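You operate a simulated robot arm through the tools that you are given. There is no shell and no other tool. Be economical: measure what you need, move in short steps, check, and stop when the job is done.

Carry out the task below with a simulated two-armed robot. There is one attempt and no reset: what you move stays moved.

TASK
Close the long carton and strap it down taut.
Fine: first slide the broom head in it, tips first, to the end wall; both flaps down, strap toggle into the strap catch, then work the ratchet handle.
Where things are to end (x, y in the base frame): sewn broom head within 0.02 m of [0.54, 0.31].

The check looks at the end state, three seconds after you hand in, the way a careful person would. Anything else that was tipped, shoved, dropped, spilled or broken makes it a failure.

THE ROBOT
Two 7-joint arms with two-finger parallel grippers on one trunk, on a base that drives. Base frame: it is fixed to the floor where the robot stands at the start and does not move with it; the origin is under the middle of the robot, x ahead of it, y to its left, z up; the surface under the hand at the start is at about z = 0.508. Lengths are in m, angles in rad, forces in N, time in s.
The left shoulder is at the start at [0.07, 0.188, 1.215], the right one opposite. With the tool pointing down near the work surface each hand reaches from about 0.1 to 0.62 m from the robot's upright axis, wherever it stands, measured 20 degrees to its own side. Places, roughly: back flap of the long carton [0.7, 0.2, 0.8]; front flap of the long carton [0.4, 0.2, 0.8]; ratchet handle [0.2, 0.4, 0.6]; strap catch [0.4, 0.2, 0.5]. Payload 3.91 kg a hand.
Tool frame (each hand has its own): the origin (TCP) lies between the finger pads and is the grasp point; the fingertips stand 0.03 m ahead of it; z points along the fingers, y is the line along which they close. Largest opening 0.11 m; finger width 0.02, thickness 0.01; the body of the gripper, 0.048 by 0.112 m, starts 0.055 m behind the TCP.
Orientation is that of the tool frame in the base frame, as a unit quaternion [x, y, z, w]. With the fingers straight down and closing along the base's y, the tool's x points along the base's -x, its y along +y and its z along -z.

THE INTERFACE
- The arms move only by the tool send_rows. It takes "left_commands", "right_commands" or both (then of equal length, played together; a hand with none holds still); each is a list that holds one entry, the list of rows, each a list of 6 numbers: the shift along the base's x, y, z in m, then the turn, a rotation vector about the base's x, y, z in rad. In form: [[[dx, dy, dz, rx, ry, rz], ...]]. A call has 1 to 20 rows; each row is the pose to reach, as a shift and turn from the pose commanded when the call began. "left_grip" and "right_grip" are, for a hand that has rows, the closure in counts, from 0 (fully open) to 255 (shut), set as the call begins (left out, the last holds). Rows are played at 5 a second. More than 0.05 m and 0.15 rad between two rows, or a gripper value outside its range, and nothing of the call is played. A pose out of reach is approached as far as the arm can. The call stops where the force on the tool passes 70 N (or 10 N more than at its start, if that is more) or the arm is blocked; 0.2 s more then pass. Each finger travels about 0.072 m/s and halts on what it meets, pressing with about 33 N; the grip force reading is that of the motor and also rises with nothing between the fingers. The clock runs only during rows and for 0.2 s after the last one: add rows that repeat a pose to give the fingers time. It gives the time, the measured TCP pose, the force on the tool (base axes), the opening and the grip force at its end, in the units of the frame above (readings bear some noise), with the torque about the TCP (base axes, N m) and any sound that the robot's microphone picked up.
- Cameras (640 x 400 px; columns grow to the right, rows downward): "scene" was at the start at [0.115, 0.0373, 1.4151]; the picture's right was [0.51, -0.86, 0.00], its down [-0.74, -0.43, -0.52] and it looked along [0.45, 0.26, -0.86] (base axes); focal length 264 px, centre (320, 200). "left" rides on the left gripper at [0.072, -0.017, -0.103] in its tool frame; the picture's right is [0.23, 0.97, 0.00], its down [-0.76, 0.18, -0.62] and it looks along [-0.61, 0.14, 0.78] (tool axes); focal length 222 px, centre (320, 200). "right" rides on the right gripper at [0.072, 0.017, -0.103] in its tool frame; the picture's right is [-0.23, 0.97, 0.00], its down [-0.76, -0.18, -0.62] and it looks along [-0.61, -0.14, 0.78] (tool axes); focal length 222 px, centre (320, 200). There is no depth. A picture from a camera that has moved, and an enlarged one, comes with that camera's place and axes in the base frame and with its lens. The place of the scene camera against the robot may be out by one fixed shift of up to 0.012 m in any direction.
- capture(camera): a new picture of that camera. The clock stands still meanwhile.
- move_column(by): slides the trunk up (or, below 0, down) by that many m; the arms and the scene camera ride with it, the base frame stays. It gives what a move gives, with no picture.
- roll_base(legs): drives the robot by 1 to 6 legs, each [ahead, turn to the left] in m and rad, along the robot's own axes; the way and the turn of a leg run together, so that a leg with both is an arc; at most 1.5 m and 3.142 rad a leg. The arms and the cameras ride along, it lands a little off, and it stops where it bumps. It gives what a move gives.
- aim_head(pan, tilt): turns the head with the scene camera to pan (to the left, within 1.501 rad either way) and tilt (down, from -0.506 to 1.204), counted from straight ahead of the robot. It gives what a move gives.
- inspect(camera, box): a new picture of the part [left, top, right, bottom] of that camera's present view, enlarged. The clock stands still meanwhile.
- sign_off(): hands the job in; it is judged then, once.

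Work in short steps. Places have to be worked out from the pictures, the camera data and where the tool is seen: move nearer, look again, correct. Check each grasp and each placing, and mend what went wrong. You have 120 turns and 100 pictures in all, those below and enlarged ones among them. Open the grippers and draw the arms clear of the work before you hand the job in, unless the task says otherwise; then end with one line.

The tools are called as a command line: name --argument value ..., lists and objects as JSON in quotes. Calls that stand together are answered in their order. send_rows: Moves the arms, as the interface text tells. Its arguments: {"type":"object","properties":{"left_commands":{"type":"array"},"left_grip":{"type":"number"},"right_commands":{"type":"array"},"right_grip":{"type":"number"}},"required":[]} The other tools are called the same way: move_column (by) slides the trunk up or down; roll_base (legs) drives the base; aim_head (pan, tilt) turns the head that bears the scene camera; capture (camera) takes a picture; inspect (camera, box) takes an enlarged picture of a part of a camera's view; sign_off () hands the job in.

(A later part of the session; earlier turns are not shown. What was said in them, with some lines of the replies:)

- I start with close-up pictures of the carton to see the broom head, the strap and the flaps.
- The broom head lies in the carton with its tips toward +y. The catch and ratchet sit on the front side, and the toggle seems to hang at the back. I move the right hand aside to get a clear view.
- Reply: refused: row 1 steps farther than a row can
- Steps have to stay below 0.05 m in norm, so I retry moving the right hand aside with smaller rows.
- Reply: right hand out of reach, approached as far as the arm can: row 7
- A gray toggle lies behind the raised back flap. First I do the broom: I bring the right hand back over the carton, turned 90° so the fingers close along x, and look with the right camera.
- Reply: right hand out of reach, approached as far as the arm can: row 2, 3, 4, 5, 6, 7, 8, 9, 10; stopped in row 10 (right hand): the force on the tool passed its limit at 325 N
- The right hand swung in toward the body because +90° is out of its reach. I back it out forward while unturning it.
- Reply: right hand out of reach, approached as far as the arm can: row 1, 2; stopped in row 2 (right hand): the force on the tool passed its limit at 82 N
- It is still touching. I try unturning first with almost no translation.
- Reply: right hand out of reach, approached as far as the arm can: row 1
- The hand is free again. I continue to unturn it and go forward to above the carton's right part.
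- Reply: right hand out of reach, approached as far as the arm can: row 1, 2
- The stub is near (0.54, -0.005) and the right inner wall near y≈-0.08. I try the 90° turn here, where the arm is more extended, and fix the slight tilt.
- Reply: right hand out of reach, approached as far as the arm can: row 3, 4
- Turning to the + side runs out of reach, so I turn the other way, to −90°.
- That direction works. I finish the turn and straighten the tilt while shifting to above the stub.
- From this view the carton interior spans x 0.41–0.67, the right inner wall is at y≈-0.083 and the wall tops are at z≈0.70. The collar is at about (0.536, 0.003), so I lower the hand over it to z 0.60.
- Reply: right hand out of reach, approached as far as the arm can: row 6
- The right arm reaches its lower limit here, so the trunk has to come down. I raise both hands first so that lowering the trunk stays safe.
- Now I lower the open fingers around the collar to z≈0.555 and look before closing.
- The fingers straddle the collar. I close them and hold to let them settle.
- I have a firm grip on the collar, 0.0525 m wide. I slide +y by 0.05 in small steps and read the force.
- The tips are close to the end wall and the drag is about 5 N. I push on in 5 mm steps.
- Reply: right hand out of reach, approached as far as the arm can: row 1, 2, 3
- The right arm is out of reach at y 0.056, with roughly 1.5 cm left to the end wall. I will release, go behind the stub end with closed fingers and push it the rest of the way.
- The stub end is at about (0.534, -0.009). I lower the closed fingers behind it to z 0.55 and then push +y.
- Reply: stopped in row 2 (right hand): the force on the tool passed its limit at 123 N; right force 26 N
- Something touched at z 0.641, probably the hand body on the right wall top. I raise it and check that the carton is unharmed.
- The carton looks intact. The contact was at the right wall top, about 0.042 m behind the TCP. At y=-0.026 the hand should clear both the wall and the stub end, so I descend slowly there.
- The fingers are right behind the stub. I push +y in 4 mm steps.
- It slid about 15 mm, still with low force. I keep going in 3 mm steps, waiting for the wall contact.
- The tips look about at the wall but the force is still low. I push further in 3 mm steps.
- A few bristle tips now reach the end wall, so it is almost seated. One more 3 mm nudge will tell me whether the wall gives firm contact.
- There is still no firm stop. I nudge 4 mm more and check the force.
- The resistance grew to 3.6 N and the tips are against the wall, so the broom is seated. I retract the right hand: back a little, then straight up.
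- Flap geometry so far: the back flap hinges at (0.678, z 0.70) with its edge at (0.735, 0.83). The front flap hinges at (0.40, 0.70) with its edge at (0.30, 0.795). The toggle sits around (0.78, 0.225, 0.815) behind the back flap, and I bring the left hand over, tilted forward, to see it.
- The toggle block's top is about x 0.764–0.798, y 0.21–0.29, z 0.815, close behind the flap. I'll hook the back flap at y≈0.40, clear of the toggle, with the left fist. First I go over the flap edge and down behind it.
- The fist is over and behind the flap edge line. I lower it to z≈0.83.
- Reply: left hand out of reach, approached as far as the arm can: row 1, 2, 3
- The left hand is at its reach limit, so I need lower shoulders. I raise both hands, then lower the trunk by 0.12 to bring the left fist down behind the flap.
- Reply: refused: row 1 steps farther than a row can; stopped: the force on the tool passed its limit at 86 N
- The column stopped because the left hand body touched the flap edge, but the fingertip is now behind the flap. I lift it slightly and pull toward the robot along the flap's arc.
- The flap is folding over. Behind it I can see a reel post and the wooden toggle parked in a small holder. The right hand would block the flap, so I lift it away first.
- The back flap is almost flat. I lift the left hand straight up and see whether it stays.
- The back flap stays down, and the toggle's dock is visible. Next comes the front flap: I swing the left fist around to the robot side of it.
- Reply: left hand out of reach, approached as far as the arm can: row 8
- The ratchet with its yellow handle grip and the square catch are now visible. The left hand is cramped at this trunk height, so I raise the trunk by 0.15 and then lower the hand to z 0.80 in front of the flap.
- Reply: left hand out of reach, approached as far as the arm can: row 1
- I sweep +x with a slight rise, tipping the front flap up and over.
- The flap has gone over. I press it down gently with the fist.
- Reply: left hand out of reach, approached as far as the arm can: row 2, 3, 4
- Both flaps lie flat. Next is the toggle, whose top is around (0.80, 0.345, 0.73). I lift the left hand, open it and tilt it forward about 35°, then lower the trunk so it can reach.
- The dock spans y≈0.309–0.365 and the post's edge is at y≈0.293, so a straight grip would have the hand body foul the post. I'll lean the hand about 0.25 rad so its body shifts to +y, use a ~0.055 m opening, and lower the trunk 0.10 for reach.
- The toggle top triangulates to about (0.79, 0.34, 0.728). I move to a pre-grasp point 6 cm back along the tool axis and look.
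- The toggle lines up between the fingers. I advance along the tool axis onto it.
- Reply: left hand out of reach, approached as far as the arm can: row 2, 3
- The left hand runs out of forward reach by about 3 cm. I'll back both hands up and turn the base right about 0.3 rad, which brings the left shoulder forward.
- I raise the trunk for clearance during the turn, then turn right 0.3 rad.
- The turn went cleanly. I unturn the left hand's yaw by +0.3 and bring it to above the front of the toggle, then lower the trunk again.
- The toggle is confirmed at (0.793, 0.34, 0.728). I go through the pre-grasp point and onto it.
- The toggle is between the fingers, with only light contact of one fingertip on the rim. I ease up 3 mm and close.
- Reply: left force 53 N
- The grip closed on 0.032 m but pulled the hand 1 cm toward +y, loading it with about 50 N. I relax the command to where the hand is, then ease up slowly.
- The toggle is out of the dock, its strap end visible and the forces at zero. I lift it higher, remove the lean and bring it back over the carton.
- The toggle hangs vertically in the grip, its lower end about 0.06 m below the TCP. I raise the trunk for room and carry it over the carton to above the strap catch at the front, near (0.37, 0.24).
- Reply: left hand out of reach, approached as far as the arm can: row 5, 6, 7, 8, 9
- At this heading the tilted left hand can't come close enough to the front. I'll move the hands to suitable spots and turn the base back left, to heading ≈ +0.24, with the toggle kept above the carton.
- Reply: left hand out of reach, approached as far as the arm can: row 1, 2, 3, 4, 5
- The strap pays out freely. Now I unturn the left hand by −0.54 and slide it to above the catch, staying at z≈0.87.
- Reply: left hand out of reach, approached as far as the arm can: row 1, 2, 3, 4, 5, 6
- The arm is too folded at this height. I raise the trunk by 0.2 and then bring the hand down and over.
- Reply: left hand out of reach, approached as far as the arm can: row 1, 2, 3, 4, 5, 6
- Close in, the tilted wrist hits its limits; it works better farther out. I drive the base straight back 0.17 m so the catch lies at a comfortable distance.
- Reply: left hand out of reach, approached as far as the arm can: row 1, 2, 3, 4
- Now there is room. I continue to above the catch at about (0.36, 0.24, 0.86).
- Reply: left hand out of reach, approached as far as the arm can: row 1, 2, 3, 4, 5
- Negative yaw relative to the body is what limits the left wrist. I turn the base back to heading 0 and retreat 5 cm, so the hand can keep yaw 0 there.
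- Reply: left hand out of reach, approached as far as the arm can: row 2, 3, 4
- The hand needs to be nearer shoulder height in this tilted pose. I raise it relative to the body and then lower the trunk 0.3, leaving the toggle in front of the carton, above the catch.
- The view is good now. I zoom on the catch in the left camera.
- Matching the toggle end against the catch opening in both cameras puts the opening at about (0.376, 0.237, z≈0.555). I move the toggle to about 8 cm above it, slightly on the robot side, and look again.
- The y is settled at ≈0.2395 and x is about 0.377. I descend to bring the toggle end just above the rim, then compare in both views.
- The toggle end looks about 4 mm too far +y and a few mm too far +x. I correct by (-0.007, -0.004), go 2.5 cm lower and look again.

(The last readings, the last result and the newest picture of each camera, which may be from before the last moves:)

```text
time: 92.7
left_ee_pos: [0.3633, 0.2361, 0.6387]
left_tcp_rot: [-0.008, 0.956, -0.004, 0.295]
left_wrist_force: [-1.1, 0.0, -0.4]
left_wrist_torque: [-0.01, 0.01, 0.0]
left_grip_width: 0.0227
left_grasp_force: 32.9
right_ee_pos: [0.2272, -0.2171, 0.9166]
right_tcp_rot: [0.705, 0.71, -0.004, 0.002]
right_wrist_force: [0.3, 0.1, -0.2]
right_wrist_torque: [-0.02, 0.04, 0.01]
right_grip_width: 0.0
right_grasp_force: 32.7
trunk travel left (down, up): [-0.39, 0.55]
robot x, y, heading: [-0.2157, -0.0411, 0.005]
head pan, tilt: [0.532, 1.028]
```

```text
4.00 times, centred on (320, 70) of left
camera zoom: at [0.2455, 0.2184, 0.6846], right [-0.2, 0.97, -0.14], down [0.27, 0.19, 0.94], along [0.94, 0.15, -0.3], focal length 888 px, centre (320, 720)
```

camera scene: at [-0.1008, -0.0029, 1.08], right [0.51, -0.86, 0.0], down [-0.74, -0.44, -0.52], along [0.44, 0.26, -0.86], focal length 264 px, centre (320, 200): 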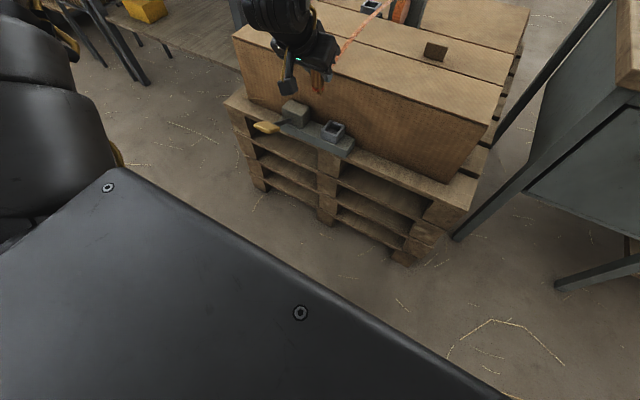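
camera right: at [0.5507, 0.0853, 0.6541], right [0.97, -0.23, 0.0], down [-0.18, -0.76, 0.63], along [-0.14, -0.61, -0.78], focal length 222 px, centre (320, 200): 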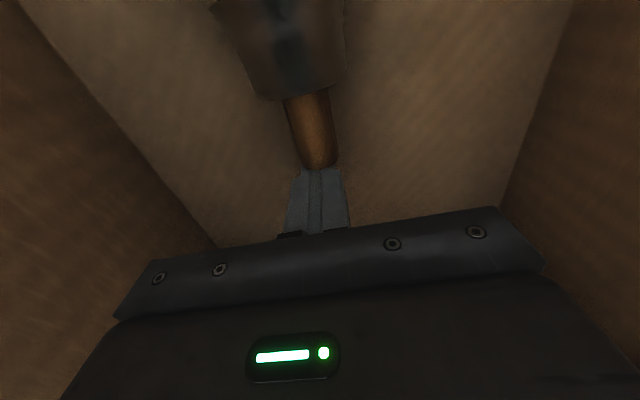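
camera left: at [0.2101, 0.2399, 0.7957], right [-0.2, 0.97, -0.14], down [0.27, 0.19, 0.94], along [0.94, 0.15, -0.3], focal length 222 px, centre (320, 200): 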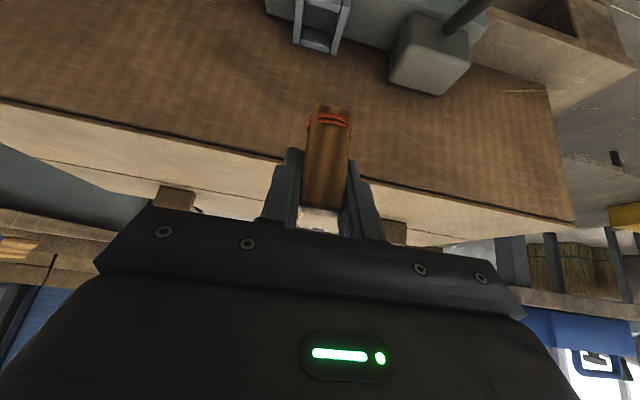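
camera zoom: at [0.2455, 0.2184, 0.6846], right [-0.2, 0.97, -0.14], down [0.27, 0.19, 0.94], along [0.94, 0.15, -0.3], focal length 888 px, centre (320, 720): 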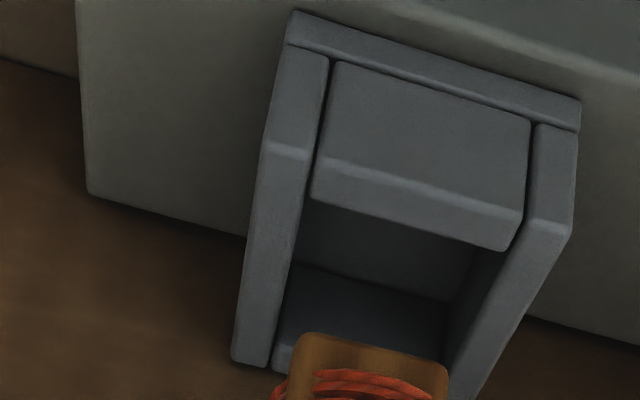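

From both views the rim is at z≈0.554 and the toggle needs about +7 mm in x and +1 mm in y. I apply that and descend to just entering the socket.

send_rows --left_commands '[[[0.004, 0.001, -0.003, 0, 0, 0], [0.007, 0.001, -0.01, 0, 0, 0], [0.007, 0.001, -0.018, 0, 0, 0]]]'

inspect --camera "scene" --box '[296, 85, 376, 135]'

inspect --camera "left" --box '[240, 40, 400, 140]'

```text
time: 93.5
left_ee_pos: [0.3696, 0.2366, 0.6217]
left_tcp_rot: [-0.008, 0.955, -0.005, 0.295]
left_wrist_force: [-0.1, -0.4, 0.5]
left_wrist_torque: [-0.02, -0.02, 0.02]
left_grip_width: 0.0228
left_grasp_force: 33.0
right_ee_pos: [0.2266, -0.2162, 0.9155]
right_tcp_rot: [0.704, 0.71, -0.004, 0.002]
right_wrist_force: [0.1, 0.0, -0.6]
right_wrist_torque: [-0.02, 0.01, 0.0]
right_grip_width: 0.0002
right_grasp_force: 33.0
trunk travel left (down, up): [-0.39, 0.55]
robot x, y, heading: [-0.2133, -0.037, 0.002]
head pan, tilt: [0.532, 1.028]
```

```text
8.00 times, centred on (336, 110) of scene
camera zoom: at [-0.1005, -0.0027, 1.0799], right [0.51, -0.86, 0.0], down [-0.74, -0.44, -0.52], along [0.44, 0.26, -0.86], focal length 2110 px, centre (192, 920)
```

zoom: 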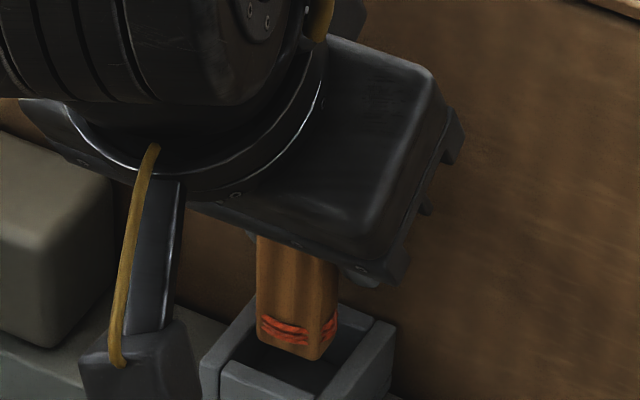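

```text
4.00 times, centred on (320, 90) of left
camera zoom: at [0.2522, 0.219, 0.6672], right [-0.2, 0.97, -0.14], down [0.28, 0.19, 0.94], along [0.94, 0.15, -0.31], focal length 888 px, centre (320, 640)
```

zoom: 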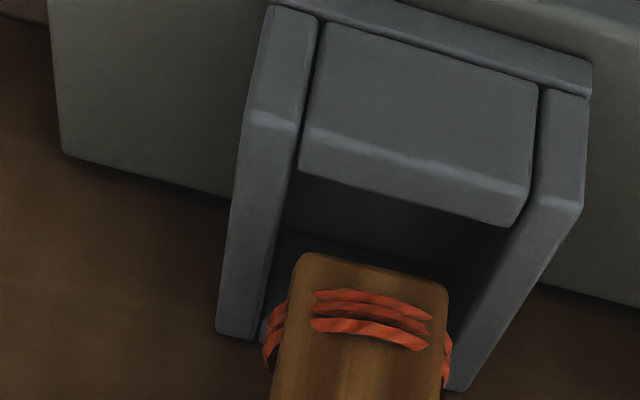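

The toggle end sits over the opening with clearance all round. I lower it into the socket in small steps.

send_rows --left_commands '[[[0, 0, -0.006, 0, 0, 0], [0, 0, -0.012, 0, 0, 0], [0, 0, -0.018, 0, 0, 0], [0, 0, -0.024, 0, 0, 0]]]'

inspect --camera "left" --box '[240, 60, 400, 160]'

```text
time: 94.5
left_ee_pos: [0.3667, 0.2432, 0.6056]
left_tcp_rot: [-0.007, 0.955, -0.005, 0.296]
left_wrist_force: [-0.4, 0.3, -0.3]
left_wrist_torque: [0.0, 0.0, -0.01]
left_grip_width: 0.023
left_grasp_force: 33.1
left hand out of reach, approached as far as the arm can: row 3, 4
right_ee_pos: [0.2278, -0.2169, 0.9153]
right_tcp_rot: [0.704, 0.711, -0.003, 0.002]
right_wrist_force: [-0.1, 0.2, 0.1]
right_wrist_torque: [0.01, -0.03, 0.01]
right_grip_width: 0.0
right_grasp_force: 32.8
trunk travel left (down, up): [-0.39, 0.55]
robot x, y, heading: [-0.2152, -0.0403, 0.007]
head pan, tilt: [0.532, 1.028]
```

```text
4.00 times, centred on (320, 110) of left
camera zoom: at [0.2496, 0.2258, 0.6508], right [-0.2, 0.97, -0.14], down [0.27, 0.19, 0.94], along [0.94, 0.15, -0.3], focal length 888 px, centre (320, 560)
```

zoom: 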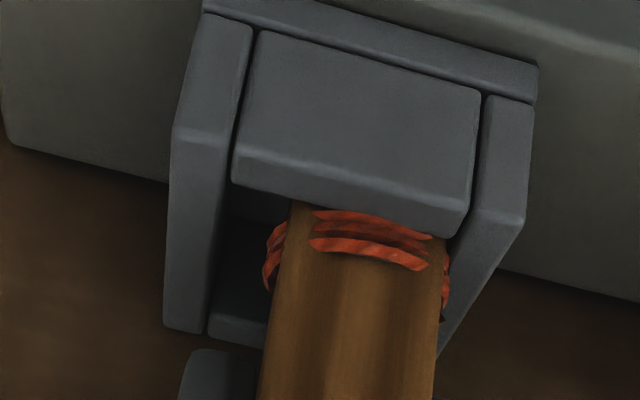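

The arm hit its wrist limit and drifted +y. I go back to the aligned pose and do the last descent with the trunk instead.

send_rows --left_commands '[[[0.001, -0.003, 0.01, 0, 0, 0], [0.003, -0.0066, 0.016, 0, 0, 0], [0.003, -0.0066, 0.016, 0, 0, 0]]]'

move_column --by -0.022

inspect --camera "left" --box '[240, 60, 400, 160]'

```text
time: 95.2
left_ee_pos: [0.3696, 0.2368, 0.6218]
left_tcp_rot: [-0.008, 0.955, -0.004, 0.295]
left_wrist_force: [-0.6, 0.2, -0.5]
left_wrist_torque: [-0.01, 0.0, 0.02]
left_grip_width: 0.0228
left_grasp_force: 32.8
right_ee_pos: [0.2274, -0.2165, 0.9154]
right_tcp_rot: [0.705, 0.709, -0.003, 0.002]
right_wrist_force: [0.0, -0.2, -0.5]
right_wrist_torque: [0.02, 0.0, 0.02]
right_grip_width: 0.0
right_grasp_force: 32.6
trunk travel left (down, up): [-0.39, 0.55]
robot x, y, heading: [-0.2137, -0.0406, 0.007]
head pan, tilt: [0.532, 1.028]
```

```text
time: 95.9
left_ee_pos: [0.3695, 0.2353, 0.599]
left_tcp_rot: [-0.007, 0.955, -0.005, 0.295]
left_wrist_force: [0.9, -0.5, -0.5]
left_wrist_torque: [0.0, 0.0, -0.01]
left_grip_width: 0.0231
left_grasp_force: 32.7
right_ee_pos: [0.2275, -0.2159, 0.8939]
right_tcp_rot: [0.704, 0.71, -0.003, 0.002]
right_wrist_force: [0.3, 0.0, 1.2]
right_wrist_torque: [0.0, 0.0, 0.01]
right_grip_width: 0.0002
right_grasp_force: 34.4
trunk travel left (down, up): [-0.368, 0.572]
robot x, y, heading: [-0.2158, -0.0448, 0.005]
head pan, tilt: [0.532, 1.028]
```

```text
4.00 times, centred on (320, 110) of left
camera zoom: at [0.2524, 0.2181, 0.6444], right [-0.2, 0.97, -0.14], down [0.27, 0.19, 0.94], along [0.94, 0.15, -0.3], focal length 888 px, centre (320, 560)
```

zoom: 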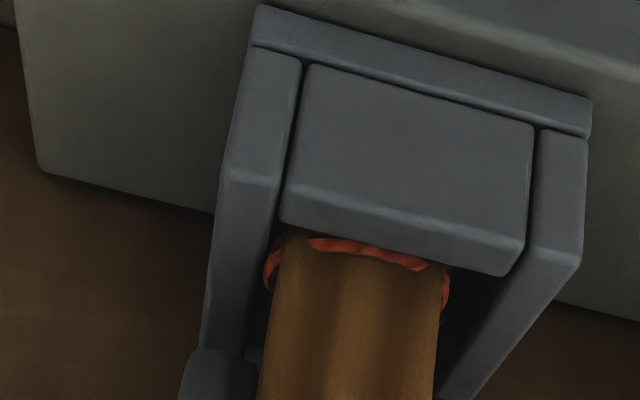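

The toggle is entering cleanly with no force. I shift it 2 mm in +y and go on down with the trunk until it seats.

send_rows --left_commands '[[[0, 0.002, 0, 0, 0, 0], [0, 0.002, 0, 0, 0, 0]]]'

move_column --by -0.015

inspect --camera "scene" --box '[280, 70, 376, 130]'

```text
time: 96.5
left_ee_pos: [0.3713, 0.2376, 0.599]
left_tcp_rot: [-0.007, 0.955, -0.005, 0.296]
left_wrist_force: [-0.2, 0.6, 0.2]
left_wrist_torque: [0.02, -0.04, -0.01]
left_grip_width: 0.0227
left_grasp_force: 33.3
right_ee_pos: [0.2257, -0.2179, 0.8936]
right_tcp_rot: [0.705, 0.709, -0.002, 0.003]
right_wrist_force: [0.0, 0.3, -0.7]
right_wrist_torque: [0.0, -0.01, 0.01]
right_grip_width: 0.0002
right_grasp_force: 33.0
trunk travel left (down, up): [-0.368, 0.572]
robot x, y, heading: [-0.2154, -0.0419, 0.0]
head pan, tilt: [0.532, 1.028]
```

```text
time: 97.2
left_ee_pos: [0.3701, 0.2378, 0.5946]
left_tcp_rot: [-0.009, 0.952, -0.003, 0.305]
left_wrist_force: [-12.8, 13.7, 60.5]
left_wrist_torque: [1.72, -0.2, 0.43]
left_grip_width: 0.0228
left_grasp_force: 32.6
right_ee_pos: [0.2216, -0.218, 0.8815]
right_tcp_rot: [0.705, 0.709, 0.0, 0.004]
right_wrist_force: [0.8, 0.7, 0.7]
right_wrist_torque: [0.01, -0.01, -0.01]
right_grip_width: 0.0
right_grasp_force: 33.3
trunk travel left (down, up): [-0.353, 0.587]
robot x, y, heading: [-0.2136, -0.0392, 0.007]
head pan, tilt: [0.532, 1.028]
```

```text
6.67 times, centred on (328, 100) of scene
camera zoom: at [-0.1078, -0.0045, 1.0447], right [0.51, -0.86, 0.0], down [-0.73, -0.44, -0.52], along [0.45, 0.27, -0.85], focal length 1759 px, centre (267, 867)
```

zoom: 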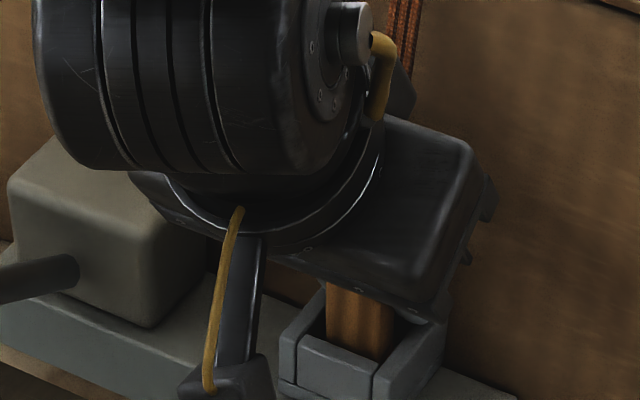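

The +y fingertip now bears on the socket rim, so the toggle is about 3 cm deep. I ease the load and open the gripper so the toggle stays in the socket, then check.

move_column --by 0.01

send_rows --left_commands '[[[0, 0, 0, 0, 0, 0], [0, 0, 0, 0, 0, 0], [0, 0, 0, 0, 0, 0]]]' --left_grip 130

capture --camera "left"

```text
time: 97.7
left_ee_pos: [0.3701, 0.2357, 0.5931]
left_tcp_rot: [-0.007, 0.955, -0.005, 0.295]
left_wrist_force: [1.6, 3.8, 18.5]
left_wrist_torque: [-0.29, -0.24, 0.08]
left_grip_width: 0.0228
left_grasp_force: 33.1
right_ee_pos: [0.2261, -0.2176, 0.888]
right_tcp_rot: [0.705, 0.709, -0.002, 0.003]
right_wrist_force: [-0.2, 0.5, -0.4]
right_wrist_torque: [0.01, 0.01, 0.02]
right_grip_width: 0.0
right_grasp_force: 33.6
trunk travel left (down, up): [-0.363, 0.577]
robot x, y, heading: [-0.2136, -0.0384, 0.004]
head pan, tilt: [0.532, 1.028]
```

```text
time: 98.5
left_ee_pos: [0.3692, 0.2357, 0.5955]
left_tcp_rot: [-0.007, 0.955, -0.005, 0.296]
left_wrist_force: [-4.1, -12.1, 15.9]
left_wrist_torque: [-0.01, 0.0, -0.06]
left_grip_width: 0.0473
left_grasp_force: 0.1
right_ee_pos: [0.2253, -0.2181, 0.8886]
right_tcp_rot: [0.704, 0.711, -0.002, 0.002]
right_wrist_force: [0.9, -0.3, -0.6]
right_wrist_torque: [-0.01, 0.04, -0.02]
right_grip_width: 0.0
right_grasp_force: 33.1
trunk travel left (down, up): [-0.363, 0.577]
robot x, y, heading: [-0.2186, -0.0409, 0.006]
head pan, tilt: [0.532, 1.028]
```

```text
9 pictures are left
camera left: at [0.2513, 0.2183, 0.6407], right [-0.2, 0.97, -0.14], down [0.27, 0.19, 0.94], along [0.94, 0.15, -0.3], focal length 222 px, centre (320, 200)
```

left: 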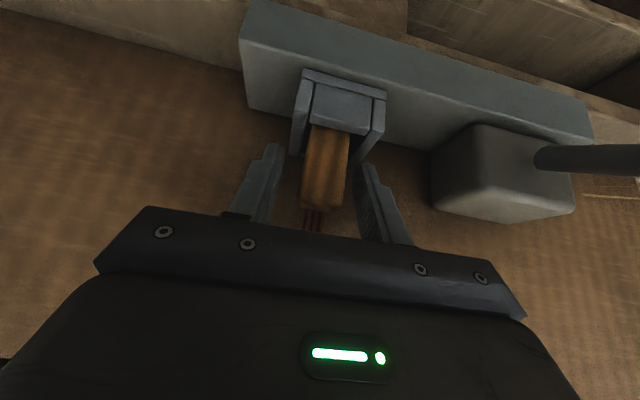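

The toggle stands in the catch. I raise the hand off it with the trunk, close the fist, and press the toggle's top down gently to make sure it is seated. I have 9 pictures left, so I rely on readings.

move_column --by 0.085

send_rows --left_commands '[[[-0.005, 0.002, 0, 0, 0, 0], [-0.01, 0.003, 0, 0, 0, 0], [-0.01, 0.003, 0, 0, 0, 0], [-0.01, 0.003, 0, 0, 0, 0]]]' --left_grip 255

move_column --by -0.04

capture --camera "left"

```text
time: 99.8
left_ee_pos: [0.3706, 0.2383, 0.6786]
left_tcp_rot: [-0.008, 0.955, -0.004, 0.295]
left_wrist_force: [-0.2, -0.4, 0.1]
left_wrist_torque: [-0.03, -0.02, 0.0]
left_grip_width: 0.054
left_grasp_force: 0.0
right_ee_pos: [0.2273, -0.2179, 0.9729]
right_tcp_rot: [0.705, 0.709, -0.003, 0.002]
right_wrist_force: [-0.1, -0.3, 0.3]
right_wrist_torque: [0.01, 0.04, 0.0]
right_grip_width: 0.0002
right_grasp_force: 32.9
trunk travel left (down, up): [-0.448, 0.492]
robot x, y, heading: [-0.2144, -0.0393, 0.001]
head pan, tilt: [0.532, 1.028]
```

```text
time: 100.8
left_ee_pos: [0.3602, 0.2411, 0.6804]
left_tcp_rot: [-0.008, 0.955, -0.004, 0.297]
left_wrist_force: [1.0, -0.1, 0.3]
left_wrist_torque: [-0.01, 0.02, 0.0]
left_grip_width: 0.0001
left_grasp_force: 33.3
right_ee_pos: [0.2271, -0.2167, 0.9731]
right_tcp_rot: [0.705, 0.71, -0.003, 0.002]
right_wrist_force: [0.8, -0.5, 0.3]
right_wrist_torque: [0.0, 0.0, -0.01]
right_grip_width: 0.0002
right_grasp_force: 33.4
trunk travel left (down, up): [-0.448, 0.492]
robot x, y, heading: [-0.2156, -0.0407, 0.004]
head pan, tilt: [0.532, 1.028]
```

```text
time: 101.6
left_ee_pos: [0.3611, 0.2404, 0.64]
left_tcp_rot: [-0.007, 0.955, -0.005, 0.296]
left_wrist_force: [0.4, -0.8, -0.5]
left_wrist_torque: [-0.01, 0.01, 0.03]
left_grip_width: 0.0
left_grasp_force: 32.9
right_ee_pos: [0.2279, -0.2171, 0.9336]
right_tcp_rot: [0.704, 0.71, -0.004, 0.002]
right_wrist_force: [-0.8, -0.4, -0.2]
right_wrist_torque: [0.02, 0.02, -0.02]
right_grip_width: 0.0
right_grasp_force: 32.8
trunk travel left (down, up): [-0.408, 0.532]
robot x, y, heading: [-0.2154, -0.0364, 0.003]
head pan, tilt: [0.532, 1.028]
```

```text
8 pictures are left
camera left: at [0.2433, 0.2233, 0.6848], right [-0.2, 0.97, -0.14], down [0.27, 0.19, 0.94], along [0.94, 0.15, -0.3], focal length 222 px, centre (320, 200)
```

left: 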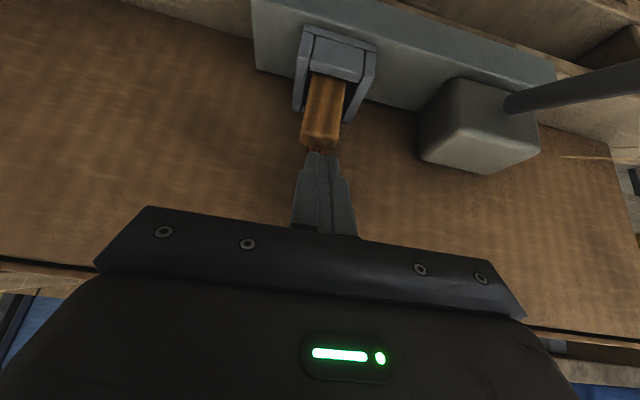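

The fist is right over the toggle top, about 1.5 cm above it. I press down with the trunk.

move_column --by -0.022

```text
time: 102.1
left_ee_pos: [0.3728, 0.2396, 0.6358]
left_tcp_rot: [-0.011, 0.949, -0.006, 0.316]
left_wrist_force: [5.9, 3.0, 31.3]
left_wrist_torque: [0.09, -0.39, -0.04]
left_grip_width: 0.0
left_grasp_force: 33.0
right_ee_pos: [0.2273, -0.2167, 0.9148]
right_tcp_rot: [0.703, 0.711, -0.003, 0.001]
right_wrist_force: [-0.1, 0.5, -0.1]
right_wrist_torque: [0.03, 0.06, -0.02]
right_grip_width: 0.0
right_grasp_force: 32.7
trunk travel left (down, up): [-0.39, 0.55]
robot x, y, heading: [-0.2178, -0.0408, 0.01]
head pan, tilt: [0.532, 1.028]
stopped: the force on the tool passed its limit at 79 N (the readings are from after the stop); the commanded pose is now the measured one
```

The toggle is seated hard: it took a 79 N press with no give. Next is the ratchet handle: the pivot is near (0.36, 0.355, 0.54) and the yellow grip near (0.25, 0.354, 0.607). I move the opened left hand over the grip.

send_rows --left_commands '[[[-0.01, 0, 0.03, 0, 0, 0], [-0.03, 0, 0.06, 0, 0.02, 0], [-0.06, 0.03, 0.07, 0, 0.04, 0], [-0.09, 0.06, 0.07, 0, 0.04, 0], [-0.12, 0.09, 0.07, 0, 0.04, 0], [-0.123, 0.114, 0.066, 0, 0.04, 0]]]' --left_grip 30

capture --camera "left"

```text
time: 103.5
left_ee_pos: [0.2458, 0.3564, 0.6949]
left_tcp_rot: [-0.01, 0.957, -0.004, 0.289]
left_wrist_force: [-0.6, 0.8, -0.3]
left_wrist_torque: [0.0, -0.02, -0.02]
left_grip_width: 0.0968
left_grasp_force: 0.1
right_ee_pos: [0.2269, -0.2166, 0.9155]
right_tcp_rot: [0.704, 0.71, -0.004, 0.003]
right_wrist_force: [0.0, -0.1, 0.1]
right_wrist_torque: [-0.03, -0.02, 0.02]
right_grip_width: 0.0
right_grasp_force: 32.6
trunk travel left (down, up): [-0.39, 0.55]
robot x, y, heading: [-0.2123, -0.0419, 0.006]
head pan, tilt: [0.532, 1.028]
```

```text
7 pictures are left
camera left: at [0.1284, 0.3396, 0.7417], right [-0.21, 0.97, -0.14], down [0.28, 0.2, 0.94], along [0.94, 0.15, -0.32], focal length 222 px, centre (320, 200)
```

left: 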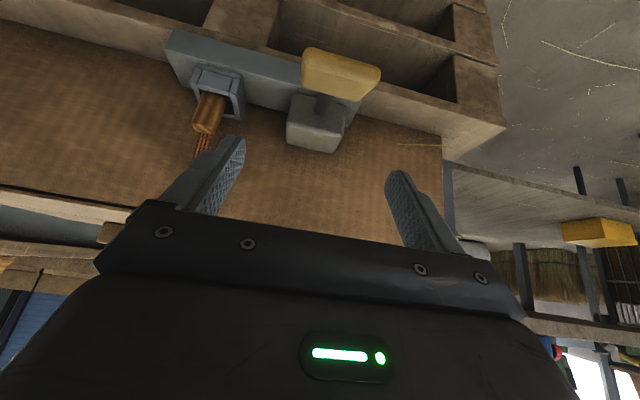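

The yellow grip is confirmed at (0.247, 0.359, 0.607), about 0.053 m wide. I lower onto it with the trunk.

send_rows --left_commands '[[[0.002, 0.003, 0, 0, 0, 0], [0.004, 0.003, 0, 0, 0, 0]]]'

move_column --by -0.088

send_rows --left_commands '[[[0, 0, 0, 0, 0, 0], [0, 0, 0, 0, 0, 0], [0, 0, 0, 0, 0, 0], [0, 0, 0, 0, 0, 0]]]' --left_grip 255

capture --camera "left"

```text
time: 104.1
left_ee_pos: [0.2506, 0.359, 0.696]
left_tcp_rot: [-0.012, 0.957, -0.004, 0.29]
left_wrist_force: [0.1, 0.2, 0.6]
left_wrist_torque: [-0.01, -0.01, -0.05]
left_grip_width: 0.097
left_grasp_force: 0.0
right_ee_pos: [0.2267, -0.2173, 0.9152]
right_tcp_rot: [0.704, 0.71, -0.003, 0.003]
right_wrist_force: [0.1, -0.3, 0.0]
right_wrist_torque: [0.0, 0.02, -0.01]
right_grip_width: 0.0001
right_grasp_force: 33.3
trunk travel left (down, up): [-0.39, 0.55]
robot x, y, heading: [-0.2129, -0.0395, 0.007]
head pan, tilt: [0.532, 1.028]
```

```text
time: 105.4
left_ee_pos: [0.2495, 0.3591, 0.6088]
left_tcp_rot: [-0.011, 0.957, -0.005, 0.29]
left_wrist_force: [1.0, 0.0, -0.2]
left_wrist_torque: [0.01, 0.01, -0.02]
left_grip_width: 0.0971
left_grasp_force: 0.0
right_ee_pos: [0.2271, -0.2165, 0.8271]
right_tcp_rot: [0.704, 0.71, -0.003, 0.002]
right_wrist_force: [-0.1, 0.0, -0.3]
right_wrist_torque: [-0.01, 0.0, -0.01]
right_grip_width: 0.0001
right_grasp_force: 33.2
trunk travel left (down, up): [-0.302, 0.638]
robot x, y, heading: [-0.2129, -0.0431, 0.004]
head pan, tilt: [0.532, 1.028]
```

```text
time: 106.4
left_ee_pos: [0.2499, 0.3575, 0.6084]
left_tcp_rot: [-0.01, 0.957, -0.005, 0.29]
left_wrist_force: [-1.5, -12.1, -3.6]
left_wrist_torque: [-0.61, -0.2, -1.17]
left_grip_width: 0.0499
left_grasp_force: 44.9
right_ee_pos: [0.2273, -0.2174, 0.8285]
right_tcp_rot: [0.704, 0.71, -0.003, 0.001]
right_wrist_force: [-0.1, 0.0, -0.1]
right_wrist_torque: [-0.02, 0.03, 0.04]
right_grip_width: 0.0
right_grasp_force: 32.9
trunk travel left (down, up): [-0.302, 0.638]
robot x, y, heading: [-0.2142, -0.0397, 0.003]
head pan, tilt: [0.532, 1.028]
```

```text
6 pictures are left
camera left: at [0.1325, 0.3398, 0.6554], right [-0.2, 0.97, -0.14], down [0.28, 0.2, 0.94], along [0.94, 0.15, -0.32], focal length 222 px, centre (320, 200)
```

left: 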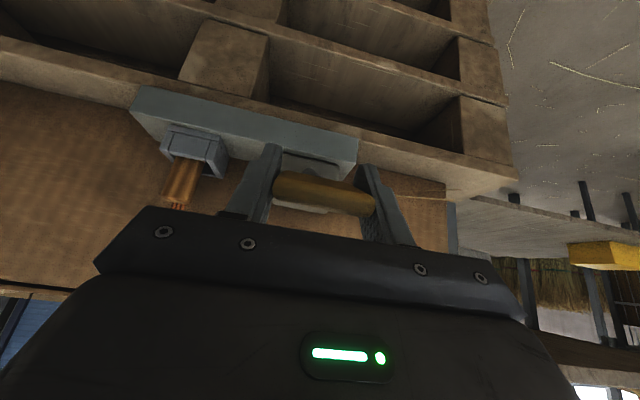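

The grip holds the handle at 0.05 m width. I test a short up-stroke along the arc and read forces and sound.

send_rows --left_commands '[[[0.004, 0, 0.008, 0, 0, 0], [0.009, 0, 0.015, 0, 0, 0], [0.014, 0, 0.021, 0, 0, 0], [0.02, 0, 0.028, 0, 0, 0]]]'

```text
time: 107.4
left_ee_pos: [0.2719, 0.3612, 0.6399]
left_tcp_rot: [-0.012, 0.955, -0.003, 0.295]
left_wrist_force: [-0.4, -0.1, -0.7]
left_wrist_torque: [0.04, 0.01, 0.03]
left_grip_width: 0.0
left_grasp_force: 38.2
right_ee_pos: [0.2264, -0.2155, 0.8295]
right_tcp_rot: [0.704, 0.711, -0.003, 0.002]
right_wrist_force: [-0.3, 0.1, 0.7]
right_wrist_torque: [0.01, 0.0, -0.01]
right_grip_width: 0.0
right_grasp_force: 32.7
trunk travel left (down, up): [-0.302, 0.638]
robot x, y, heading: [-0.2142, -0.0408, 0.006]
head pan, tilt: [0.532, 1.028]
```

The fingers slipped off the handle. I look to see where it is now.

capture --camera "left"

```text
5 pictures are left
camera left: at [0.1547, 0.3415, 0.686], right [-0.21, 0.97, -0.14], down [0.27, 0.19, 0.94], along [0.94, 0.16, -0.3], focal length 222 px, centre (320, 200)
```

left: 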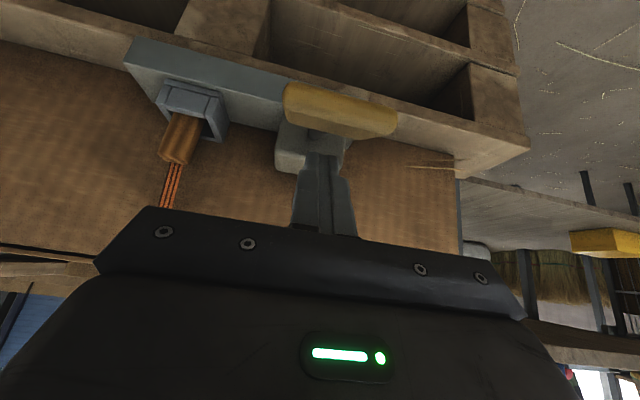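

The handle hasn't moved; it needs a firmer push than the side grip gave. I go around to the robot side and bring the fist underneath the yellow grip to lift it.

send_rows --left_commands '[[[-0.045, 0, 0.005, 0, 0, 0], [-0.09, 0, 0.005, 0, 0, 0], [-0.1, 0, 0, 0, 0, 0]]]'

move_column --by -0.075

send_rows --left_commands '[[[0.02, 0, -0.005, 0, 0, 0], [0.04, 0, -0.01, 0, 0, 0], [0.06, 0, -0.01, 0, 0, 0]]]'

capture --camera "left"

```text
time: 108.2
left_ee_pos: [0.1936, 0.3732, 0.6387]
left_tcp_rot: [-0.011, 0.957, -0.005, 0.29]
left_wrist_force: [0.1, -0.8, 0.4]
left_wrist_torque: [0.02, -0.01, 0.03]
left_grip_width: 0.0
left_grasp_force: 37.8
left hand out of reach, approached as far as the arm can: row 2, 3
right_ee_pos: [0.2288, -0.2163, 0.8269]
right_tcp_rot: [0.704, 0.71, -0.003, 0.002]
right_wrist_force: [0.2, 0.6, 0.1]
right_wrist_torque: [0.01, 0.01, 0.02]
right_grip_width: 0.0
right_grasp_force: 33.0
trunk travel left (down, up): [-0.302, 0.638]
robot x, y, heading: [-0.2158, -0.0399, -0.001]
head pan, tilt: [0.532, 1.028]
```

```text
time: 109.3
left_ee_pos: [0.1929, 0.3727, 0.565]
left_tcp_rot: [-0.011, 0.957, -0.005, 0.29]
left_wrist_force: [0.0, -0.5, -0.1]
left_wrist_torque: [0.02, 0.0, -0.01]
left_grip_width: 0.0
left_grasp_force: 37.8
right_ee_pos: [0.2262, -0.2169, 0.7525]
right_tcp_rot: [0.704, 0.71, -0.003, 0.001]
right_wrist_force: [-0.5, -0.9, 0.4]
right_wrist_torque: [0.0, 0.02, 0.03]
right_grip_width: 0.0
right_grasp_force: 32.9
trunk travel left (down, up): [-0.227, 0.713]
robot x, y, heading: [-0.2158, -0.0421, 0.008]
head pan, tilt: [0.532, 1.028]
```

```text
time: 110.0
left_ee_pos: [0.2289, 0.375, 0.5552]
left_tcp_rot: [-0.011, 0.959, -0.003, 0.282]
left_wrist_force: [-48.5, -1.7, 28.0]
left_wrist_torque: [0.03, -3.29, -0.11]
left_grip_width: 0.0002
left_grasp_force: 37.7
right_ee_pos: [0.2231, -0.2156, 0.7544]
right_tcp_rot: [0.701, 0.713, 0.0, 0.005]
right_wrist_force: [-0.2, -0.3, -0.3]
right_wrist_torque: [0.01, -0.01, -0.02]
right_grip_width: 0.0
right_grasp_force: 32.7
trunk travel left (down, up): [-0.227, 0.713]
robot x, y, heading: [-0.2177, -0.042, 0.017]
head pan, tilt: [0.532, 1.028]
stopped in row 3 (left hand): the force on the tool passed its limit at 99 N (the readings are from after the stop); the commanded pose is now the measured one
```

```text
4 pictures are left
camera left: at [0.1131, 0.356, 0.6041], right [-0.21, 0.97, -0.14], down [0.3, 0.2, 0.93], along [0.93, 0.15, -0.33], focal length 222 px, centre (320, 200)
```

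left: 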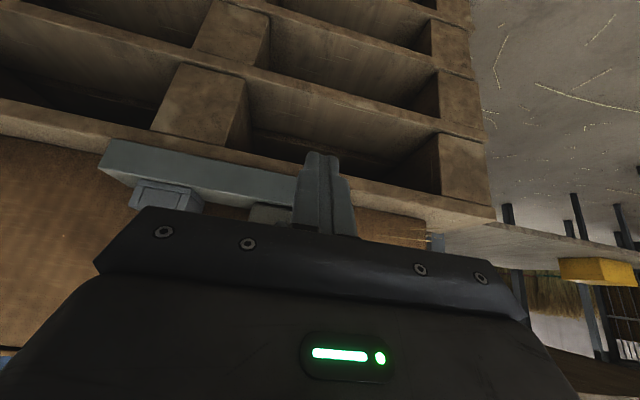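

The fist is under the grip, but the hand body is butting against the grip's end. I back off 6 mm and lift along the arc, listening for the ratchet.

send_rows --left_commands '[[[-0.007, -0.008, 0, 0, 0, 0], [-0.007, -0.01, 0.01, 0, 0, 0], [-0.002, -0.01, 0.022, 0, 0, 0], [0.004, -0.01, 0.034, 0, 0, 0], [0.011, -0.01, 0.046, 0, 0, 0], [0.02, -0.01, 0.058, 0, 0, 0], [0.03, -0.01, 0.068, 0, 0, 0]]]'

```text
time: 111.2
left_ee_pos: [0.2309, 0.3652, 0.5824]
left_tcp_rot: [-0.011, 0.965, -0.006, 0.262]
left_wrist_force: [-10.7, 1.7, -11.0]
left_wrist_torque: [0.06, -0.45, -0.12]
left_grip_width: 0.0
left_grasp_force: 37.9
right_ee_pos: [0.2272, -0.2137, 0.7522]
right_tcp_rot: [0.701, 0.713, -0.003, 0.002]
right_wrist_force: [0.2, 0.4, 0.1]
right_wrist_torque: [0.0, 0.01, 0.0]
right_grip_width: 0.0002
right_grasp_force: 33.1
trunk travel left (down, up): [-0.227, 0.713]
robot x, y, heading: [-0.2171, -0.0421, 0.018]
head pan, tilt: [0.532, 1.028]
stopped in row 5 (left hand): the force on the tool passed its limit at 84 N (the readings are from after the stop); the commanded pose is now the measured one
```

The handle does not rise even at about 80 N, so the working stroke is likely downward. I go around to above the grip.

send_rows --left_commands '[[[-0.015, 0, -0.005, 0, 0, 0], [-0.03, 0, -0.005, 0, 0.06, 0], [-0.035, 0, 0, 0, 0.06, 0]]]'

move_column --by 0.1

send_rows --left_commands '[[[0.02, -0.002, 0, 0, 0, 0], [0.038, -0.004, 0, 0, 0, 0]]]'

capture --camera "left"

```text
time: 112.0
left_ee_pos: [0.198, 0.3649, 0.5847]
left_tcp_rot: [-0.01, 0.971, -0.007, 0.237]
left_wrist_force: [0.3, -0.4, 0.0]
left_wrist_torque: [0.02, -0.02, -0.03]
left_grip_width: 0.0001
left_grasp_force: 37.9
right_ee_pos: [0.2261, -0.2129, 0.7529]
right_tcp_rot: [0.702, 0.712, -0.003, 0.002]
right_wrist_force: [-0.4, -0.7, 0.5]
right_wrist_torque: [0.0, -0.01, -0.03]
right_grip_width: 0.0001
right_grasp_force: 33.1
trunk travel left (down, up): [-0.227, 0.713]
robot x, y, heading: [-0.218, -0.0409, 0.013]
head pan, tilt: [0.532, 1.028]
```

```text
time: 113.3
left_ee_pos: [0.198, 0.3659, 0.6838]
left_tcp_rot: [-0.011, 0.972, -0.006, 0.236]
left_wrist_force: [0.0, 0.2, 0.1]
left_wrist_torque: [0.01, -0.02, 0.01]
left_grip_width: 0.0002
left_grasp_force: 38.1
right_ee_pos: [0.2278, -0.2142, 0.8529]
right_tcp_rot: [0.702, 0.712, -0.003, 0.002]
right_wrist_force: [-0.1, 0.2, -0.3]
right_wrist_torque: [-0.01, -0.01, 0.0]
right_grip_width: 0.0
right_grasp_force: 33.1
trunk travel left (down, up): [-0.327, 0.613]
robot x, y, heading: [-0.2184, -0.0402, 0.015]
head pan, tilt: [0.532, 1.028]
```

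```text
time: 114.0
left_ee_pos: [0.2371, 0.3613, 0.6832]
left_tcp_rot: [-0.011, 0.972, -0.007, 0.236]
left_wrist_force: [0.6, -0.5, 0.7]
left_wrist_torque: [0.01, 0.0, 0.02]
left_grip_width: 0.0
left_grasp_force: 37.8
right_ee_pos: [0.227, -0.2136, 0.8517]
right_tcp_rot: [0.702, 0.712, -0.003, 0.002]
right_wrist_force: [-0.5, -0.5, -0.8]
right_wrist_torque: [-0.04, -0.01, 0.01]
right_grip_width: 0.0
right_grasp_force: 32.8
trunk travel left (down, up): [-0.327, 0.613]
robot x, y, heading: [-0.2189, -0.041, 0.011]
head pan, tilt: [0.532, 1.028]
```

```text
3 pictures are left
camera left: at [0.1255, 0.3435, 0.743], right [-0.22, 0.97, -0.12], down [0.39, 0.2, 0.9], along [0.9, 0.15, -0.42], focal length 222 px, centre (320, 200)
```

left: 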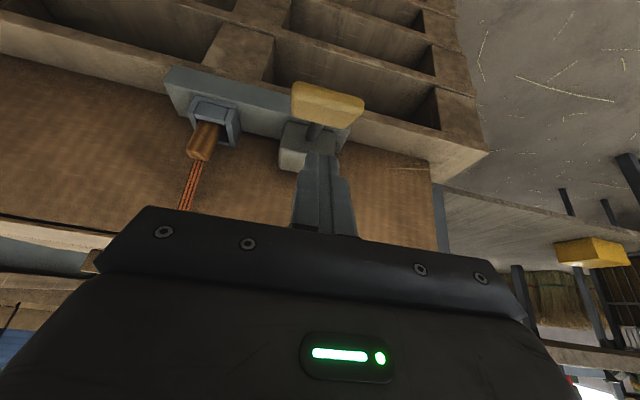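

The handle is unmoved and the fist is right over the grip. I press down along the arc and watch for movement and sound.

send_rows --left_commands '[[[0, -0.001, -0.02, 0, 0, 0], [0, -0.001, -0.033, 0, 0, 0], [-0.003, -0.001, -0.045, 0, 0, 0], [-0.008, -0.001, -0.06, 0, 0, 0], [-0.013, -0.001, -0.077, 0, 0, 0], [-0.017, -0.001, -0.095, 0, 0, 0]]]'

```text
time: 115.3
left_ee_pos: [0.218, 0.3599, 0.5881]
left_tcp_rot: [-0.01, 0.971, -0.007, 0.237]
left_wrist_force: [1.8, 1.5, 3.8]
left_wrist_torque: [0.01, -0.06, 0.02]
left_grip_width: 0.0002
left_grasp_force: 37.3
right_ee_pos: [0.2272, -0.2139, 0.8518]
right_tcp_rot: [0.702, 0.712, -0.003, 0.002]
right_wrist_force: [0.5, 0.6, -0.1]
right_wrist_torque: [0.0, 0.03, 0.01]
right_grip_width: 0.0
right_grasp_force: 33.4
trunk travel left (down, up): [-0.327, 0.613]
robot x, y, heading: [-0.2193, -0.0403, 0.014]
head pan, tilt: [0.532, 1.028]
```

It goes down easily, with about 4 N resistance. I continue the down-stroke until it stops or clicks.

send_rows --left_commands '[[[0, 0, -0.015, 0, 0, 0], [0.001, 0, -0.03, 0, 0, 0], [0.004, 0, -0.045, 0, 0, 0], [0.008, 0, -0.06, 0, 0, 0]]]'

```text
time: 115.8
left_ee_pos: [0.2169, 0.3589, 0.5813]
left_tcp_rot: [-0.008, 0.969, -0.003, 0.247]
left_wrist_force: [-29.3, 3.7, 60.0]
left_wrist_torque: [0.14, 0.61, -0.2]
left_grip_width: 0.0001
left_grasp_force: 37.4
right_ee_pos: [0.2226, -0.2133, 0.8556]
right_tcp_rot: [0.701, 0.714, 0.0, 0.002]
right_wrist_force: [-0.4, 0.5, -0.2]
right_wrist_torque: [-0.02, 0.02, 0.01]
right_grip_width: 0.0
right_grasp_force: 32.1
trunk travel left (down, up): [-0.327, 0.613]
robot x, y, heading: [-0.218, -0.0436, 0.018]
head pan, tilt: [0.532, 1.028]
stopped in row 2 (left hand): the force on the tool passed its limit at 90 N (the readings are from after the stop); the commanded pose is now the measured one
```

I hit a firm stop at the bottom of the stroke. I lift off to see whether the handle springs back up and how the strap looks.

send_rows --left_commands '[[[0, 0, 0.03, 0, 0, 0], [0.005, 0, 0.06, 0, 0, 0], [0.01, 0, 0.095, 0, 0, 0]]]'

capture --camera "left"

```text
time: 116.7
left_ee_pos: [0.2303, 0.3596, 0.6712]
left_tcp_rot: [-0.01, 0.97, -0.004, 0.243]
left_wrist_force: [-0.8, 0.0, -0.6]
left_wrist_torque: [0.01, 0.03, 0.02]
left_grip_width: 0.0
left_grasp_force: 38.1
right_ee_pos: [0.2259, -0.2137, 0.8542]
right_tcp_rot: [0.701, 0.713, -0.004, 0.002]
right_wrist_force: [-0.5, 0.1, -0.3]
right_wrist_torque: [0.02, -0.01, 0.01]
right_grip_width: 0.0
right_grasp_force: 32.5
trunk travel left (down, up): [-0.327, 0.613]
robot x, y, heading: [-0.2149, -0.0411, 0.017]
head pan, tilt: [0.532, 1.028]
```

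```text
2 pictures are left
camera left: at [0.1177, 0.3419, 0.7294], right [-0.22, 0.97, -0.12], down [0.37, 0.2, 0.91], along [0.9, 0.15, -0.41], focal length 222 px, centre (320, 200)
```

left: 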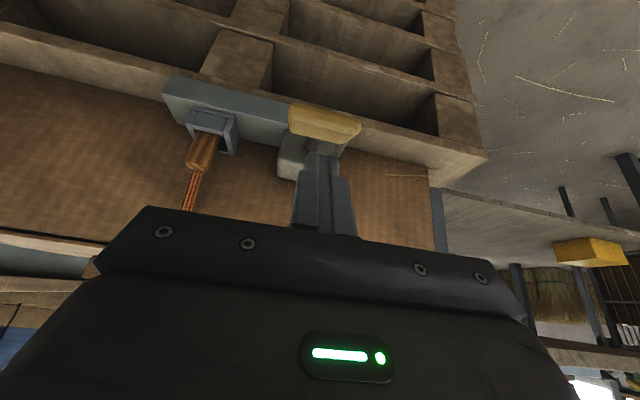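

The handle springs back up, so each press is one ratchet stroke. I pump it four more times, stopping each press near the bottom stop.

send_rows --left_commands '[[[-0.006, 0, -0.045, 0, 0, 0], [-0.012, 0, -0.077, 0, 0, 0], [-0.013, 0, -0.088, 0, 0, 0], [-0.008, 0, -0.05, 0, 0, 0], [0, 0, -0.01, 0, 0, 0], [-0.006, 0, -0.045, 0, 0, 0], [-0.012, 0, -0.077, 0, 0, 0], [-0.013, 0, -0.088, 0, 0, 0], [-0.008, 0, -0.05, 0, 0, 0], [0, 0, -0.01, 0, 0, 0], [-0.006, 0, -0.045, 0, 0, 0], [-0.012, 0, -0.077, 0, 0, 0], [-0.013, 0, -0.088, 0, 0, 0], [-0.008, 0, -0.05, 0, 0, 0], [0, 0, -0.01, 0, 0, 0], [-0.006, 0, -0.045, 0, 0, 0], [-0.012, 0, -0.077, 0, 0, 0], [-0.013, 0, -0.088, 0, 0, 0]]]'

```text
time: 120.5
left_ee_pos: [0.2198, 0.3626, 0.5823]
left_tcp_rot: [-0.01, 0.969, -0.003, 0.246]
left_wrist_force: [-0.3, 4.5, 20.8]
left_wrist_torque: [0.17, -0.08, 0.05]
left_grip_width: 0.0
left_grasp_force: 37.3
right_ee_pos: [0.2257, -0.2141, 0.8542]
right_tcp_rot: [0.701, 0.713, -0.002, 0.003]
right_wrist_force: [0.5, 0.0, 0.7]
right_wrist_torque: [0.0, 0.02, -0.01]
right_grip_width: 0.0
right_grasp_force: 33.5
trunk travel left (down, up): [-0.327, 0.613]
robot x, y, heading: [-0.2164, -0.0428, 0.013]
head pan, tilt: [0.532, 1.028]
```

I lift and press again to mid-stroke to compare the resistance with the first stroke's 4 N at this depth.

send_rows --left_commands '[[[0.006, 0, 0.04, 0, 0, 0], [0.012, 0, 0.078, 0, 0, 0], [0.012, 0, 0.078, 0, 0, 0], [0.006, 0, 0.045, 0, 0, 0], [0.001, 0, 0.012, 0, 0, 0], [0, 0, 0.006, 0, 0, 0]]]'

```text
time: 121.8
left_ee_pos: [0.2209, 0.3609, 0.5858]
left_tcp_rot: [-0.011, 0.97, -0.004, 0.244]
left_wrist_force: [1.3, -0.2, 4.4]
left_wrist_torque: [0.01, -0.05, 0.0]
left_grip_width: 0.0
left_grasp_force: 37.9
right_ee_pos: [0.227, -0.2123, 0.8528]
right_tcp_rot: [0.701, 0.713, -0.004, 0.002]
right_wrist_force: [-0.6, -0.2, 0.7]
right_wrist_torque: [-0.01, -0.02, -0.01]
right_grip_width: 0.0
right_grasp_force: 32.9
trunk travel left (down, up): [-0.327, 0.613]
robot x, y, heading: [-0.2179, -0.0389, 0.02]
head pan, tilt: [0.532, 1.028]
```

The resistance is just the return spring. I lift the fist clear and use one of my last two pictures on the strap.

send_rows --left_commands '[[[0.006, 0, 0.04, 0, 0, 0], [0.0, 0, 0.085, 0, 0, 0], [-0.02, 0.02, 0.11, 0, 0, 0]]]'

inspect --camera "scene" --box '[200, 0, 480, 175]'

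```text
time: 122.7
left_ee_pos: [0.1978, 0.381, 0.6947]
left_tcp_rot: [-0.012, 0.97, -0.003, 0.243]
left_wrist_force: [-0.3, 0.3, 0.0]
left_wrist_torque: [0.0, -0.01, 0.01]
left_grip_width: 0.0
left_grasp_force: 37.8
right_ee_pos: [0.228, -0.2129, 0.8532]
right_tcp_rot: [0.701, 0.714, -0.002, 0.003]
right_wrist_force: [0.3, 0.0, 0.6]
right_wrist_torque: [0.0, 0.0, 0.03]
right_grip_width: 0.0003
right_grasp_force: 33.1
trunk travel left (down, up): [-0.327, 0.613]
robot x, y, heading: [-0.221, -0.0383, 0.022]
head pan, tilt: [0.532, 1.028]
```

```text
2.29 times, centred on (340, 88) of scene
camera zoom: at [-0.1037, -0.0009, 1.017], right [0.52, -0.85, 0.0], down [-0.73, -0.45, -0.52], along [0.44, 0.27, -0.86], focal length 603 px, centre (274, 457)
```

zoom: 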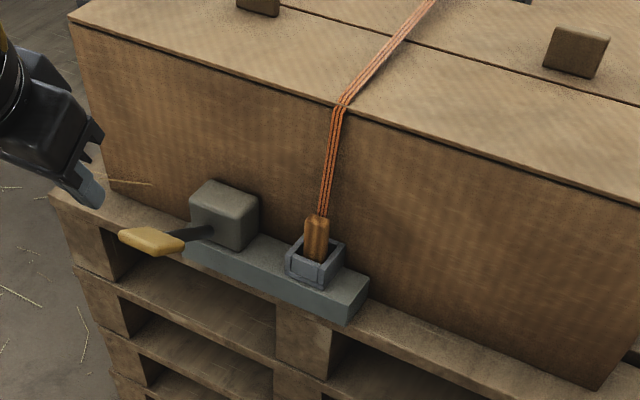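

The strap lies straight and snug over the carton into the seated toggle. For good measure I add three full strokes with a short hold at the bottom.

send_rows --left_commands '[[[0.03, -0.02, -0.02, 0, 0, 0], [0.026, -0.021, -0.06, 0, 0, 0], [0.022, -0.021, -0.1, 0, 0, 0], [0.02, -0.021, -0.112, 0, 0, 0], [0.02, -0.021, -0.112, 0, 0, 0], [0.026, -0.021, -0.07, 0, 0, 0], [0.032, -0.021, -0.03, 0, 0, 0], [0.026, -0.021, -0.07, 0, 0, 0], [0.02, -0.021, -0.112, 0, 0, 0], [0.02, -0.021, -0.112, 0, 0, 0], [0.026, -0.021, -0.07, 0, 0, 0], [0.032, -0.021, -0.03, 0, 0, 0], [0.026, -0.021, -0.07, 0, 0, 0], [0.02, -0.021, -0.112, 0, 0, 0], [0.02, -0.021, -0.112, 0, 0, 0]]]'

```text
time: 125.8
left_ee_pos: [0.2154, 0.3604, 0.5834]
left_tcp_rot: [-0.011, 0.97, -0.003, 0.244]
left_wrist_force: [0.1, -0.2, 3.6]
left_wrist_torque: [0.01, -0.03, 0.02]
left_grip_width: 0.0
left_grasp_force: 38.0
right_ee_pos: [0.2258, -0.2121, 0.8529]
right_tcp_rot: [0.701, 0.713, -0.003, 0.002]
right_wrist_force: [0.5, 0.2, 0.9]
right_wrist_torque: [-0.04, 0.02, 0.03]
right_grip_width: 0.0001
right_grasp_force: 33.0
trunk travel left (down, up): [-0.327, 0.613]
robot x, y, heading: [-0.2111, -0.0351, 0.018]
head pan, tilt: [0.532, 1.028]
```

All strokes went through. I lift the left hand away, open both grippers and draw both arms clear.

send_rows --left_commands '[[[0.004, 0, 0.04, 0, 0, 0], [0.004, 0, 0.08, 0, 0, 0], [-0.01, 0.02, 0.12, 0, 0, 0], [-0.02, 0.05, 0.15, 0, 0, 0], [-0.02, 0.08, 0.18, 0, 0, 0]]]' --right_commands '[[[0, 0, 0.01, 0, 0, 0], [0, 0, 0.02, 0, 0, 0], [0, 0, 0.03, 0, 0, 0], [0, 0, 0.03, 0, 0, 0], [0, 0, 0.03, 0, 0, 0]]]' --right_grip 0

send_rows --left_commands '[[[-0.01, 0, 0.02, 0, 0, 0], [-0.02, 0, 0.03, 0, 0, 0], [-0.02, 0, 0.03, 0, 0, 0], [-0.02, 0, 0.03, 0, 0, 0]]]' --left_grip 0

capture --camera "scene"

```text
time: 127.0
left_ee_pos: [0.1964, 0.4413, 0.7625]
left_tcp_rot: [-0.011, 0.97, -0.004, 0.243]
left_wrist_force: [-0.3, 0.3, -0.6]
left_wrist_torque: [-0.03, 0.01, -0.04]
left_grip_width: 0.0001
left_grasp_force: 37.7
right_ee_pos: [0.2271, -0.212, 0.8828]
right_tcp_rot: [0.701, 0.713, -0.004, 0.002]
right_wrist_force: [0.0, -0.3, 0.0]
right_wrist_torque: [-0.01, -0.01, 0.0]
right_grip_width: 0.1099
right_grasp_force: 0.0
trunk travel left (down, up): [-0.327, 0.613]
robot x, y, heading: [-0.2172, -0.0383, 0.021]
head pan, tilt: [0.532, 1.028]
```

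```text
time: 128.1
left_ee_pos: [0.18, 0.4395, 0.794]
left_tcp_rot: [-0.01, 0.97, -0.003, 0.242]
left_wrist_force: [0.4, 0.1, -0.2]
left_wrist_torque: [-0.01, 0.02, 0.0]
left_grip_width: 0.1103
left_grasp_force: 0.1
right_ee_pos: [0.2272, -0.2111, 0.8833]
right_tcp_rot: [0.701, 0.714, -0.003, 0.002]
right_wrist_force: [0.0, -0.8, -0.1]
right_wrist_torque: [0.0, -0.01, 0.0]
right_grip_width: 0.11
right_grasp_force: 0.0
trunk travel left (down, up): [-0.327, 0.613]
robot x, y, heading: [-0.2198, -0.0434, 0.013]
head pan, tilt: [0.532, 1.028]
```

```text
0 pictures are left
camera scene: at [-0.1028, -0.0015, 1.017], right [0.52, -0.85, 0.0], down [-0.73, -0.45, -0.52], along [0.44, 0.27, -0.86], focal length 264 px, centre (320, 200)
```

scene: 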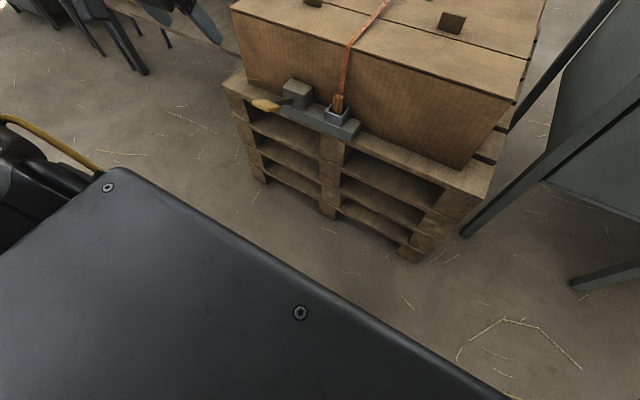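

The carton is closed, the strap runs snug into the catch, the arms are clear and nothing was knocked over. I hand the job in.

sign_off

```text
The job is handed in.
```

I slid the broom head up to the end wall, closed both flaps, seated the toggle in the catch and worked the ratchet; the strap looked snug in the last picture, but the broom's final position is only my estimate (about y 0.30–0.32) and I felt no rising ratchet tension.
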